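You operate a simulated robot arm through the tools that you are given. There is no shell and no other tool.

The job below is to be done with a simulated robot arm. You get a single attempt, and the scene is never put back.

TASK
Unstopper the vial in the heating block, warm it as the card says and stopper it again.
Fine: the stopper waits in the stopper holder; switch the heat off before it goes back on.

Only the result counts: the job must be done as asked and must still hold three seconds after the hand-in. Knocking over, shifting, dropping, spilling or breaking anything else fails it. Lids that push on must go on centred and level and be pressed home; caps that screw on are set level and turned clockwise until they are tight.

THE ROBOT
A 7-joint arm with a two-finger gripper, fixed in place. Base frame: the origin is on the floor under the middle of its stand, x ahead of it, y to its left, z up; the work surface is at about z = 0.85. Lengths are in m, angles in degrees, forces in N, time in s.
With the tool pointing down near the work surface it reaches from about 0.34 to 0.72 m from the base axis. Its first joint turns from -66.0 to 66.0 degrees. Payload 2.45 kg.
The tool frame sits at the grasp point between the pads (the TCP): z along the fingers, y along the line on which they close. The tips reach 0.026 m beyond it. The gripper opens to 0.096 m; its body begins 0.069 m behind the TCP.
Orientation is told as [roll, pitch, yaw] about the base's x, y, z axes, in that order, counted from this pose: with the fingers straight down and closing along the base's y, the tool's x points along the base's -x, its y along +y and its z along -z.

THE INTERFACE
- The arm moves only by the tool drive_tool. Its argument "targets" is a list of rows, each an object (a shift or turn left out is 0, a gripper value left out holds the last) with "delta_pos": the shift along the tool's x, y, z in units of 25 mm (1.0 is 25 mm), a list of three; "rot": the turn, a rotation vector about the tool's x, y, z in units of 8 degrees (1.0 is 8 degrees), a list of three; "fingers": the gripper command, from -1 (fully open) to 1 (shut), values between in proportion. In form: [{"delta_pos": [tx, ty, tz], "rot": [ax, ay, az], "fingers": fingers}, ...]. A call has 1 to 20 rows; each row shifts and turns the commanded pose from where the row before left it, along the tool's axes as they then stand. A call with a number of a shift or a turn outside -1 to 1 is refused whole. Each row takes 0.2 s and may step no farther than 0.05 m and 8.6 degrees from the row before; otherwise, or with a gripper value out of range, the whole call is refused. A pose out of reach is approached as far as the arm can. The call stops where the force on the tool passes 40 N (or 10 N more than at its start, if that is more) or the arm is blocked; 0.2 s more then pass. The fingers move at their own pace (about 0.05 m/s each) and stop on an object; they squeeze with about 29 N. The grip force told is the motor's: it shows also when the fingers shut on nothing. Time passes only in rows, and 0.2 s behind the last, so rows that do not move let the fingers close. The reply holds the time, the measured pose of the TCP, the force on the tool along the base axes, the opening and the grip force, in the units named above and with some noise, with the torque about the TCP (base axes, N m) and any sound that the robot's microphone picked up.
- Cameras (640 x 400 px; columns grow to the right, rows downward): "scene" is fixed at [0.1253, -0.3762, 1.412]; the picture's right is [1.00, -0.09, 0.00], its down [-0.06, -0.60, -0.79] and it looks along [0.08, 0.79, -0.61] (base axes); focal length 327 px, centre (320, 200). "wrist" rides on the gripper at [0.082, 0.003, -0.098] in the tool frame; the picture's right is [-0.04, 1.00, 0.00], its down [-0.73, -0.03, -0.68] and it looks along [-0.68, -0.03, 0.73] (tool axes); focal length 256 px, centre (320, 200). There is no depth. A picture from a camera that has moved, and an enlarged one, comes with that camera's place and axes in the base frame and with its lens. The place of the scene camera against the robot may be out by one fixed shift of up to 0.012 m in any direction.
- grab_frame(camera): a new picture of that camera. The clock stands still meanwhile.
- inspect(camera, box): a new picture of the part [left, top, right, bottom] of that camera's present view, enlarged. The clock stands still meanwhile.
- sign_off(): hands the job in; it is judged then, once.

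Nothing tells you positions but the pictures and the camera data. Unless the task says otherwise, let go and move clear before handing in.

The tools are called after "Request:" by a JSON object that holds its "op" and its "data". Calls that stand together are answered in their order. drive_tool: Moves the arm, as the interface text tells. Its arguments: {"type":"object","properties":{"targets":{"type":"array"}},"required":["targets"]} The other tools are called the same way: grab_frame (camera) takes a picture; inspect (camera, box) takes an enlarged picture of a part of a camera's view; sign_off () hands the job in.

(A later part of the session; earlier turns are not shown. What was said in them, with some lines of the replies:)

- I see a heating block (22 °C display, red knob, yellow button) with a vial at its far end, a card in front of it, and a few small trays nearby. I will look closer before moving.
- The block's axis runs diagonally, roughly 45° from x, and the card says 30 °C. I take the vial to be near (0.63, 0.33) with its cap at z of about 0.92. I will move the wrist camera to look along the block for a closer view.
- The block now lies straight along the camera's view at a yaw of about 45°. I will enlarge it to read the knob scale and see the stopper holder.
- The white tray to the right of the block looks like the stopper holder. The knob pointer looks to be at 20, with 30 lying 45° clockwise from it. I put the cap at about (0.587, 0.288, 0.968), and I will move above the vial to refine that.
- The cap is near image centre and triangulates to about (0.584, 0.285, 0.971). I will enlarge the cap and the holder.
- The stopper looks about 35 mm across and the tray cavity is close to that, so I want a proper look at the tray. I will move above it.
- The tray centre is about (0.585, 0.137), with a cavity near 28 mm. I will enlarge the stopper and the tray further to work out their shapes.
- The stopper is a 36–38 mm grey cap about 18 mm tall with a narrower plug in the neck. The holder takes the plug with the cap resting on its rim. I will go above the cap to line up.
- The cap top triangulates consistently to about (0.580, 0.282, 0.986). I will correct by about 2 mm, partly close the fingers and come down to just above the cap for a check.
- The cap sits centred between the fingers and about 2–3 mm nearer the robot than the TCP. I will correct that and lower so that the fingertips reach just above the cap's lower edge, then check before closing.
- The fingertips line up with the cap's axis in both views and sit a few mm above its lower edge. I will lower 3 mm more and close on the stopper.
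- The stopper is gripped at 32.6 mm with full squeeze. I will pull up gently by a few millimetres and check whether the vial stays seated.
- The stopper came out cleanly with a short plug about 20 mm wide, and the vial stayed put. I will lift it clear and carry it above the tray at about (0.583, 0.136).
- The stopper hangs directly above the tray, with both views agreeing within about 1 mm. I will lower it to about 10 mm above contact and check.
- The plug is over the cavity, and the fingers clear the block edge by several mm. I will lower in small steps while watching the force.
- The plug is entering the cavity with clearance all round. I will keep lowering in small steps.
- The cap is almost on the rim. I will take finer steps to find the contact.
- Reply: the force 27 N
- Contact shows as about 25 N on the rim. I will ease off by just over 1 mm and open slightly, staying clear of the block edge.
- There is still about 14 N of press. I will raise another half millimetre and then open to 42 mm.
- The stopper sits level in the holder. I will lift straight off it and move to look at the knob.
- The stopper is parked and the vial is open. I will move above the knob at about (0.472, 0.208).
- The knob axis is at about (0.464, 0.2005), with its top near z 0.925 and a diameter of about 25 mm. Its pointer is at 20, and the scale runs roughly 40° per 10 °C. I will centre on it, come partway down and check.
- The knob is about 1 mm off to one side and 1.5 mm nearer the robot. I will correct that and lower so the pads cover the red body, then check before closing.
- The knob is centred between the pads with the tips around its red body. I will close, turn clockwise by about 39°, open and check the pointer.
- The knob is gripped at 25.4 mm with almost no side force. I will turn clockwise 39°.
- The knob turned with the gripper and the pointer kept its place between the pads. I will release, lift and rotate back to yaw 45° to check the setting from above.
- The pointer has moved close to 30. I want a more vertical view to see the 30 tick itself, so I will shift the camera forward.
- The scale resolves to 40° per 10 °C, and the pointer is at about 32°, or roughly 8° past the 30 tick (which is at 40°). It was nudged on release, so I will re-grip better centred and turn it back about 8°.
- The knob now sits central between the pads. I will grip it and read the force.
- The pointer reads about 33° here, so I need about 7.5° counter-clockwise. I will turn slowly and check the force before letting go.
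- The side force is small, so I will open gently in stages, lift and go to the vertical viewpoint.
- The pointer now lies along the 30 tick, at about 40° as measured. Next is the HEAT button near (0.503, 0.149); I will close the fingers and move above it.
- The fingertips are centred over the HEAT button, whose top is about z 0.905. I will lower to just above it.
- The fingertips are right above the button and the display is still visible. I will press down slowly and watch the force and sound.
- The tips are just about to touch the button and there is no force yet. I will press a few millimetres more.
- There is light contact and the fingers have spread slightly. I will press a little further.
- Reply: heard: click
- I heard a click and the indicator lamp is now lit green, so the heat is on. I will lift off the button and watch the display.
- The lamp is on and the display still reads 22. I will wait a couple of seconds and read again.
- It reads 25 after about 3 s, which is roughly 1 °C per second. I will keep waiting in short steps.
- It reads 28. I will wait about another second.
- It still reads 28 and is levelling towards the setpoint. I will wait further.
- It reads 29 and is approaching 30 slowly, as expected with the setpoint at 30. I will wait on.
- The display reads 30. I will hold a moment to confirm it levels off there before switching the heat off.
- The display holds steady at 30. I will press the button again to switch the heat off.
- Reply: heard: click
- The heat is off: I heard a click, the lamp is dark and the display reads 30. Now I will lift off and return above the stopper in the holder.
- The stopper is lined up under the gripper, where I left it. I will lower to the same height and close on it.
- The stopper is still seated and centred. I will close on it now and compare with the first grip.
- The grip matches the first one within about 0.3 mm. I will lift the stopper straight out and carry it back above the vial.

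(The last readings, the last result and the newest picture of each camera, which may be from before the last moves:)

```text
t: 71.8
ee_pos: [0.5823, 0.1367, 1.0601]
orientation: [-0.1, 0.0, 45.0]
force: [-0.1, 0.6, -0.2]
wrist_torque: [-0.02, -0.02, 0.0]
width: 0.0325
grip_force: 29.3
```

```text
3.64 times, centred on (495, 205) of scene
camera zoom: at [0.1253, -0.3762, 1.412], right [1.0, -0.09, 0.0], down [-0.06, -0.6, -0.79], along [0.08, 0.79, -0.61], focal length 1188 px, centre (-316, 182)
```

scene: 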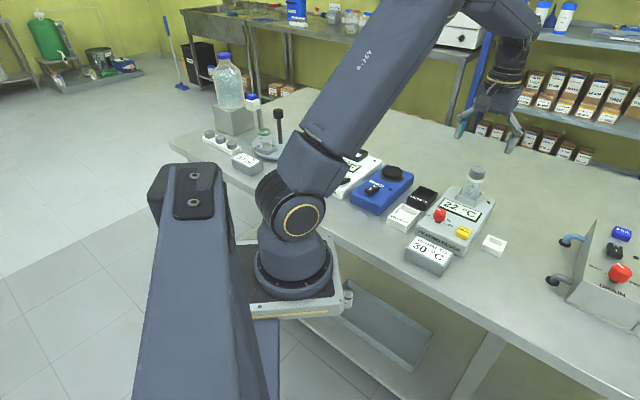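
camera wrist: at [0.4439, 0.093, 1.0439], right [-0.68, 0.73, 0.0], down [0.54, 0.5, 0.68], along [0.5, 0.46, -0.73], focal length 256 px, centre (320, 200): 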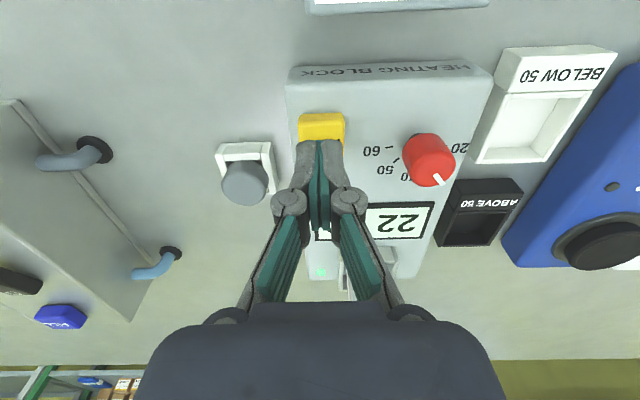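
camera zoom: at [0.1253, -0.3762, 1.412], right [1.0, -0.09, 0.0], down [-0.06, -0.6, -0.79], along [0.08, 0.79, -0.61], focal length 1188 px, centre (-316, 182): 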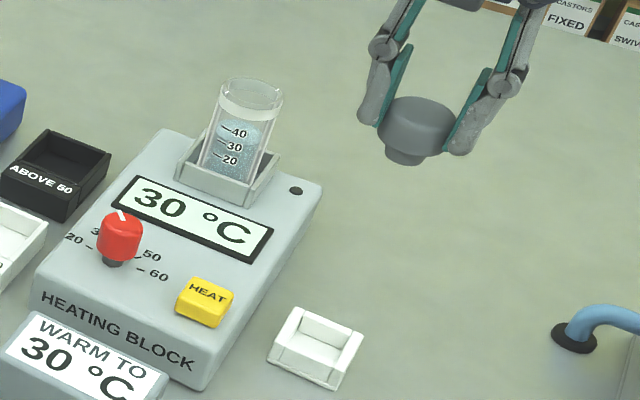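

The stopper hangs level in the gripper and the lamp is off. I will move it back above the vial.

Request:
{"op": "drive_tool", "data": {"targets": [{"delta_pos": [-0.501, 0.526, 0]}, {"delta_pos": [-0.501, 0.526, 0]}, {"delta_pos": [-0.501, 0.526, 0]}, {"delta_pos": [-0.501, 0.526, 0]}, {"delta_pos": [-0.501, 0.526, 0]}, {"delta_pos": [-0.501, 0.526, 0]}, {"delta_pos": [-0.501, 0.526, 0]}, {"delta_pos": [-0.501, 0.526, 0]}, {}, {}]}}

Request:
{"op": "inspect", "data": {"camera": "wrist", "box": [240, 60, 400, 200]}}

Request:
{"op": "inspect", "data": {"camera": "scene", "box": [440, 110, 520, 190]}}

```text
t: 74.0
ee_pos: [0.5784, 0.282, 1.0612]
orientation: [0.0, 0.0, 45.1]
force: [0.9, 0.1, -0.9]
wrist_torque: [-0.02, 0.0, 0.02]
width: 0.0325
grip_force: 29.0
```

```text
2.86 times, centred on (320, 130) of wrist
camera zoom: at [0.5185, 0.2267, 1.1604], right [-0.68, 0.73, 0.0], down [0.54, 0.5, 0.68], along [0.5, 0.46, -0.73], focal length 731 px, centre (320, 400)
```

zoom: 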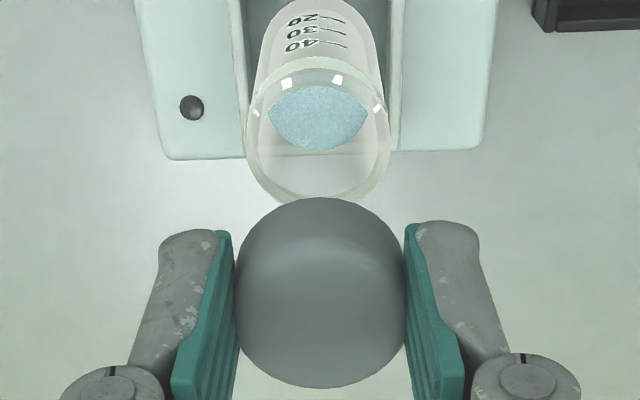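

```text
5.00 times, centred on (480, 150) of scene
camera zoom: at [0.1253, -0.3762, 1.412], right [1.0, -0.09, 0.0], down [-0.06, -0.6, -0.79], along [0.08, 0.79, -0.61], focal length 1633 px, centre (-480, 450)
```

zoom: 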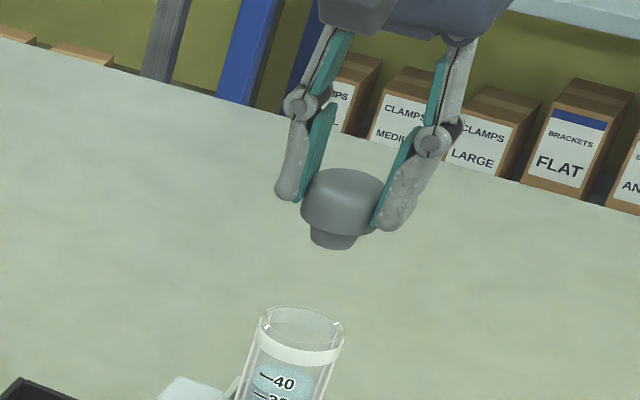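

The vial rim and the stopper are aligned within about half a millimetre. I will lower until the plug is just above the rim and look again.

Request:
{"op": "drive_tool", "data": {"targets": [{"delta_pos": [0, -0.008, 0.5]}, {"delta_pos": [0, 0, 0.5]}, {"delta_pos": [0, 0, 0.5]}, {"delta_pos": [0, 0, 0.4]}, {}]}}

Request:
{"op": "inspect", "data": {"camera": "wrist", "box": [250, 80, 390, 200]}}

Request:
{"op": "inspect", "data": {"camera": "scene", "box": [450, 140, 510, 190]}}

```text
t: 75.2
ee_pos: [0.5782, 0.2818, 1.0127]
orientation: [-0.1, -0.1, 45.1]
force: [0.3, 0.2, 0.0]
wrist_torque: [0.01, -0.03, 0.01]
width: 0.0328
grip_force: 29.3
```

```text
3.33 times, centred on (320, 140) of wrist
camera zoom: at [0.5192, 0.2265, 1.1127], right [-0.68, 0.73, 0.0], down [0.54, 0.5, 0.68], along [0.5, 0.46, -0.73], focal length 853 px, centre (320, 400)
```

zoom: 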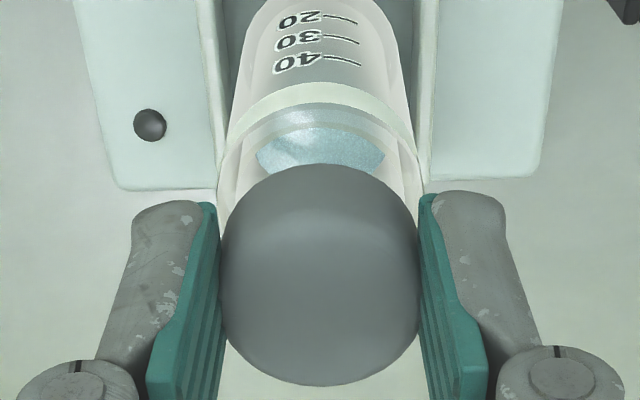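

```text
8.00 times, centred on (480, 165) of scene
camera zoom: at [0.1253, -0.3762, 1.412], right [1.0, -0.09, 0.0], down [-0.06, -0.6, -0.79], along [0.08, 0.79, -0.61], focal length 2613 px, centre (-960, 480)
```

zoom: 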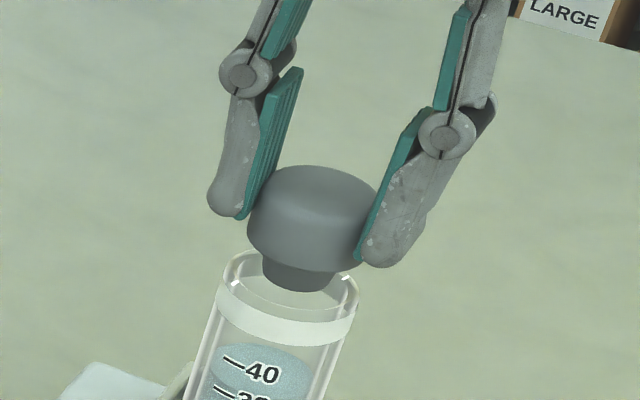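

The plug is centred above the neck. I will lower it slowly into the vial.

Request:
{"op": "drive_tool", "data": {"targets": [{"delta_pos": [0, 0, 0.08]}, {"delta_pos": [0, 0, 0.08]}, {"delta_pos": [0, 0, 0.08]}, {"delta_pos": [0, 0, 0.08]}, {"delta_pos": [0, 0, 0.08]}, {"delta_pos": [0, 0, 0.08]}, {}]}}

Request:
{"op": "inspect", "data": {"camera": "scene", "box": [450, 140, 510, 190]}}

```text
t: 76.8
ee_pos: [0.5784, 0.2809, 1.0001]
orientation: [0.0, 0.0, 45.0]
force: [-1.0, -0.1, -0.5]
wrist_torque: [-0.01, -0.02, -0.02]
width: 0.0326
grip_force: 28.9
```

```text
8.00 times, centred on (480, 165) of scene
camera zoom: at [0.1253, -0.3762, 1.412], right [1.0, -0.09, 0.0], down [-0.06, -0.6, -0.79], along [0.08, 0.79, -0.61], focal length 2613 px, centre (-960, 480)
```

zoom: 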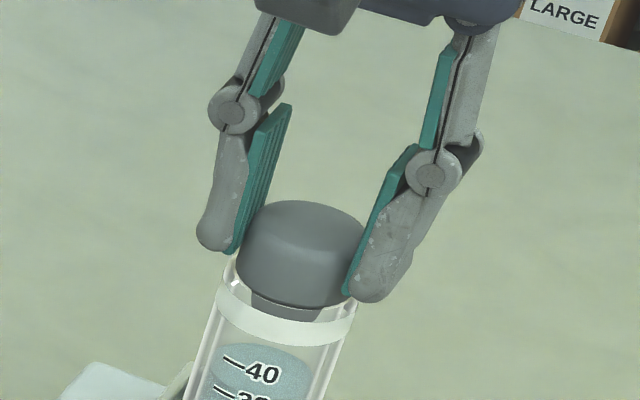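

The plug has entered the neck freely and a few millimetres remain. I will take finer steps until it seats.

Request:
{"op": "drive_tool", "data": {"targets": [{"delta_pos": [0, 0, 0.04]}, {"delta_pos": [0, 0, 0.04]}, {"delta_pos": [0, 0, 0.04]}, {}]}}

Request:
{"op": "inspect", "data": {"camera": "scene", "box": [450, 140, 510, 190]}}

```text
t: 77.8
ee_pos: [0.5779, 0.2822, 0.9988]
orientation: [0.0, -0.1, 45.1]
force: [-0.1, -1.1, 3.9]
wrist_torque: [-0.04, 0.06, 0.0]
width: 0.0325
grip_force: 28.5
```

```text
8.00 times, centred on (480, 165) of scene
camera zoom: at [0.1252, -0.3763, 1.412], right [1.0, -0.09, 0.0], down [-0.06, -0.6, -0.79], along [0.08, 0.79, -0.61], focal length 2613 px, centre (-960, 480)
```

zoom: 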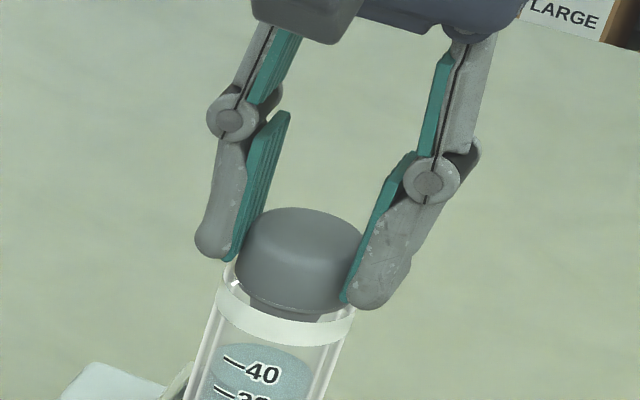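

Contact is starting at about 4 N. I will press home gently in half-millimetre steps.

Request:
{"op": "drive_tool", "data": {"targets": [{"delta_pos": [0, 0, 0.02]}, {"delta_pos": [0, 0, 0.02]}, {}]}}

Request:
{"op": "inspect", "data": {"camera": "scene", "box": [450, 140, 510, 190]}}

```text
t: 78.6
ee_pos: [0.5784, 0.2817, 0.9984]
orientation: [-0.1, -0.1, 45.1]
force: [-0.6, -1.1, 13.5]
wrist_torque: [-0.08, 0.08, 0.04]
width: 0.0326
grip_force: 29.3
```

```text
8.00 times, centred on (480, 165) of scene
camera zoom: at [0.125, -0.3764, 1.412], right [1.0, -0.09, 0.0], down [-0.06, -0.6, -0.79], along [0.08, 0.79, -0.61], focal length 2613 px, centre (-960, 480)
```

zoom: 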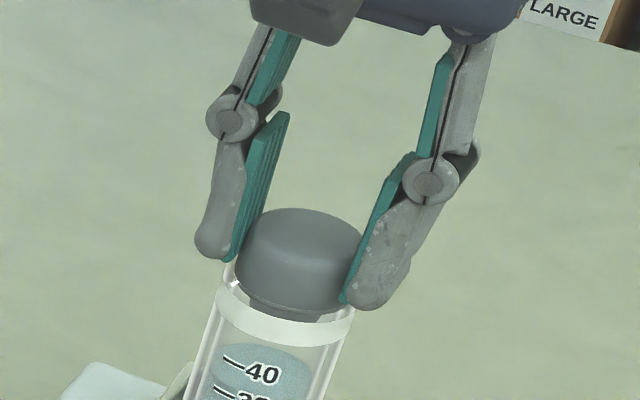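

The force is rising against a firm seat. I will press a bit more to make sure it is home.

Request:
{"op": "drive_tool", "data": {"targets": [{"delta_pos": [0, 0, 0.02]}, {"delta_pos": [0, 0, 0.02]}, {"delta_pos": [0, 0, 0.02]}, {}]}}

Request:
{"op": "inspect", "data": {"camera": "scene", "box": [455, 155, 500, 195]}}

Request:
{"op": "inspect", "data": {"camera": "wrist", "box": [250, 80, 390, 200]}}

```text
t: 79.6
ee_pos: [0.5788, 0.2823, 0.9981]
orientation: [-0.1, -0.5, 45.0]
force: [-0.3, -0.8, 31.8]
wrist_torque: [-0.05, 0.07, 0.02]
width: 0.0328
grip_force: 28.9
```

```text
10.00 times, centred on (478, 175) of scene
camera zoom: at [0.1247, -0.3765, 1.4119], right [1.0, -0.09, 0.0], down [-0.06, -0.6, -0.79], along [0.08, 0.79, -0.61], focal length 3267 px, centre (-1255, 450)
```

zoom: 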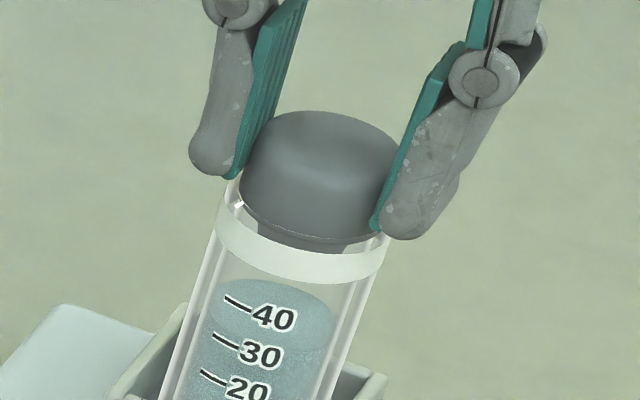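

```text
3.33 times, centred on (320, 140) of wrist
camera zoom: at [0.5188, 0.2259, 1.0966], right [-0.68, 0.73, 0.0], down [0.54, 0.5, 0.68], along [0.5, 0.46, -0.73], focal length 853 px, centre (320, 400)
```

zoom: 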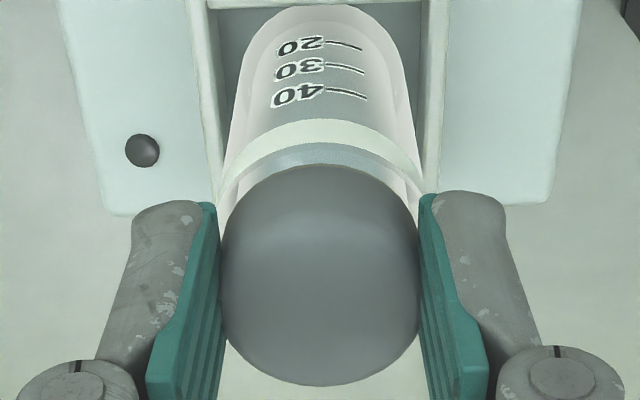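

The stopper is at the same height and position as at the start, within a pixel, and it took over 30 N of press. I will ease off the press and then open gently.

Request:
{"op": "drive_tool", "data": {"targets": [{"delta_pos": [0, 0, -0.03]}, {"delta_pos": [0, 0, -0.03]}, {}]}}

```text
t: 80.4
ee_pos: [0.579, 0.2824, 0.9976]
orientation: [0.0, -0.1, 45.1]
force: [2.9, 1.9, 21.4]
wrist_torque: [0.14, -0.15, 0.03]
width: 0.0327
grip_force: 28.7
```

There are still about 21 N of press. I will ease up slightly more, then open in stages.

Request:
{"op": "drive_tool", "data": {"targets": [{"delta_pos": [0, 0, -0.03]}, {}]}}

```text
t: 81.0
ee_pos: [0.578, 0.2817, 0.9978]
orientation: [0.0, 0.1, 45.2]
force: [2.9, 0.6, 14.5]
wrist_torque: [0.1, -0.19, -0.02]
width: 0.0324
grip_force: 28.8
```

I will ease by another half millimetre and then open the fingers in stages.

Request:
{"op": "drive_tool", "data": {"targets": [{"delta_pos": [0, 0, -0.02]}, {}, {"fingers": 0.31}, {"fingers": 0.28}, {"fingers": 0.2}, {"fingers": 0.05}, {"fingers": -0.1}, {}, {}]}}

Request:
{"op": "inspect", "data": {"camera": "scene", "box": [455, 155, 500, 195]}}

Request:
{"op": "inspect", "data": {"camera": "wrist", "box": [250, 80, 390, 200]}}

```text
t: 83.0
ee_pos: [0.5784, 0.2819, 0.9991]
orientation: [0.0, 0.0, 45.2]
force: [-0.4, -0.6, 1.0]
wrist_torque: [0.02, 0.01, -0.03]
width: 0.0527
grip_force: 0.0
```

```text
10.00 times, centred on (478, 175) of scene
camera zoom: at [0.1253, -0.3762, 1.412], right [1.0, -0.09, 0.0], down [-0.06, -0.6, -0.79], along [0.08, 0.79, -0.61], focal length 3267 px, centre (-1255, 450)
```

zoom: 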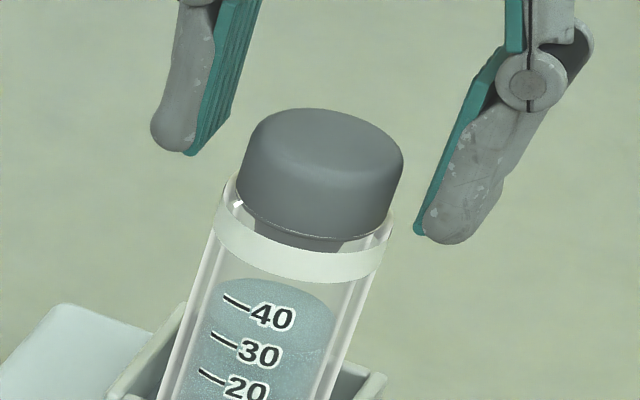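

```text
3.33 times, centred on (320, 140) of wrist
camera zoom: at [0.519, 0.2261, 1.0977], right [-0.68, 0.73, 0.0], down [0.54, 0.5, 0.68], along [0.5, 0.46, -0.73], focal length 853 px, centre (320, 400)
```

zoom: 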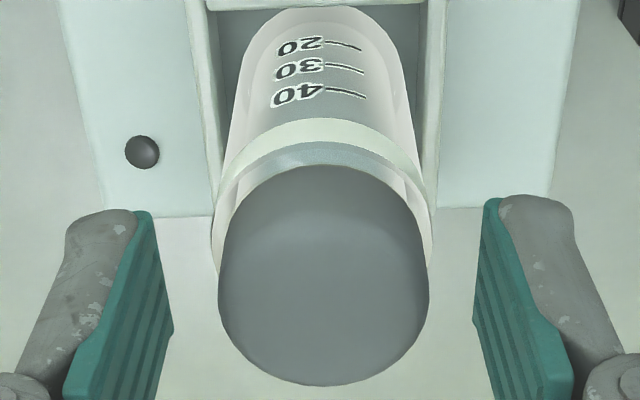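

The stopper sits level and centred, looking the same as at the start. I will lift the fingers clear and take a last look at everything.

Request:
{"op": "drive_tool", "data": {"targets": [{"delta_pos": [0, 0, -0.3]}, {"delta_pos": [0, 0, -0.6]}, {"delta_pos": [0, 0, -0.8]}, {"delta_pos": [0, 0, -0.8]}, {"delta_pos": [0, 0, -0.8]}, {"delta_pos": [0, 0, -0.8]}, {"delta_pos": [0, 0, -0.8]}, {}]}}

Request:
{"op": "inspect", "data": {"camera": "scene", "box": [455, 155, 500, 195]}}

Request:
{"op": "inspect", "data": {"camera": "scene", "box": [400, 150, 540, 280]}}

Request:
{"op": "grab_frame", "data": {"camera": "wrist"}}

```text
t: 84.8
ee_pos: [0.5789, 0.2807, 1.1223]
orientation: [0.0, 0.0, 45.1]
force: [-0.5, 0.5, 0.6]
wrist_torque: [-0.02, 0.02, 0.01]
width: 0.0528
grip_force: 0.1
```

```text
10.00 times, centred on (478, 175) of scene
camera zoom: at [0.1253, -0.3762, 1.412], right [1.0, -0.09, 0.0], down [-0.06, -0.6, -0.79], along [0.08, 0.79, -0.61], focal length 3267 px, centre (-1255, 450)
```

zoom: 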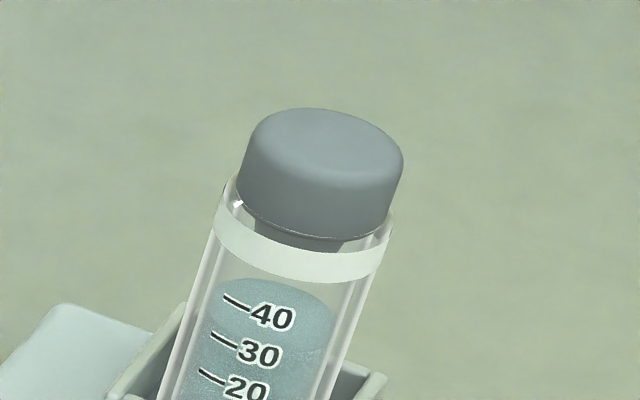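

```text
3.08 times, centred on (470, 215) of scene
camera zoom: at [0.1253, -0.3762, 1.412], right [1.0, -0.09, 0.0], down [-0.06, -0.6, -0.79], along [0.08, 0.79, -0.61], focal length 1005 px, centre (-142, 154)
```

zoom: 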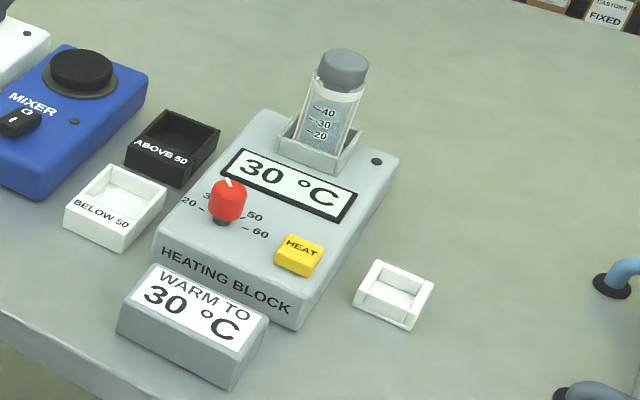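

```text
taken
camera wrist: at [0.519, 0.2258, 1.2213], right [-0.68, 0.73, 0.0], down [0.54, 0.5, 0.68], along [0.5, 0.46, -0.73], focal length 256 px, centre (320, 200)
```

wrist: 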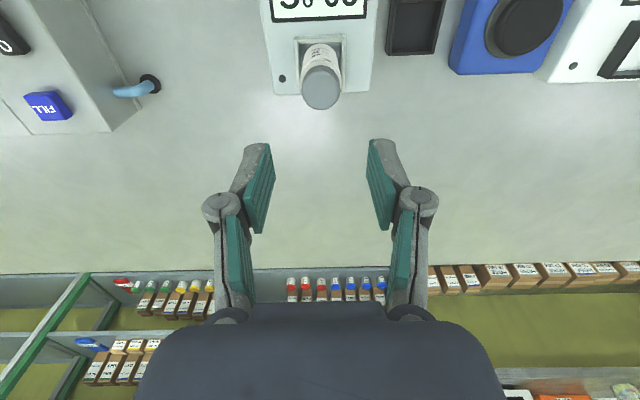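

Everything looks in place: the stopper is on, the lamp is off and the other items have not moved. I will zoom in on the seam between stopper and rim to be sure it is fully home.

Request:
{"op": "inspect", "data": {"camera": "scene", "box": [465, 162, 491, 184]}}

Request:
{"op": "inspect", "data": {"camera": "wrist", "box": [295, 35, 350, 115]}}

```text
16.00 times, centred on (478, 173) of scene
camera zoom: at [0.1253, -0.3762, 1.412], right [1.0, -0.09, 0.0], down [-0.06, -0.6, -0.79], along [0.08, 0.79, -0.61], focal length 5227 px, centre (-2208, 632)
```

zoom: 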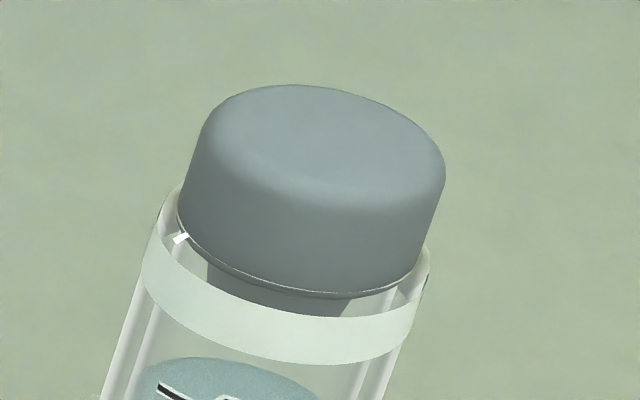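

```text
5.00 times, centred on (322, 75) of wrist
camera zoom: at [0.519, 0.2258, 1.2213], right [-0.68, 0.73, 0.0], down [0.54, 0.5, 0.68], along [0.5, 0.46, -0.73], focal length 1280 px, centre (308, 825)
```

zoom: 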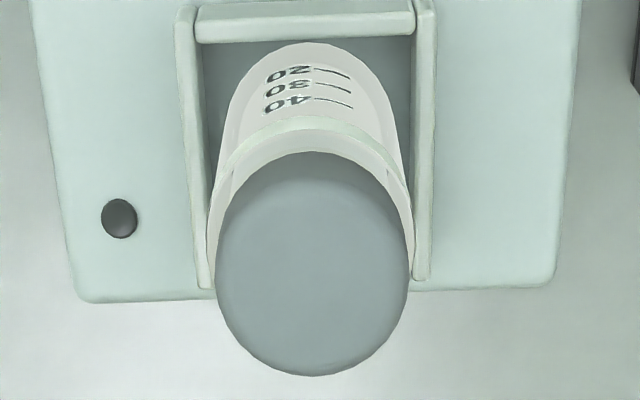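

The seam is even all round and matches the starting picture. The vial is stoppered, warmed to 30 °C and the heat is off, and the gripper is clear, so I am handing in.

Request:
{"op": "sign_off", "data": {}}

```text
The job is handed in.
```

The job is handed in: the vial was unstoppered, warmed to 30 °C as the card says, and stoppered again. I have no verdict back on the result.

- **Stopper out:** it pulled out cleanly and waited in the white holder beside the heating block. The vial stayed in place.
- **Heating:** I set the knob to the 30 mark and pressed HEAT. The display rose from 22 and levelled at 30.
- **Heat off:** I pressed HEAT again before the stopper went back; the lamp went dark.
- **Stopper back on:** I pressed it onto a firm seat with about 32 N. It looks level and centred, and the seam matches the starting picture.

My first turn of the knob overshot the 30 mark by about 8° when I let go. I turned it back before the heat was ever on.

I saw nothing else moved or knocked over around the block, and the gripper was open and clear of the vial at hand-in.
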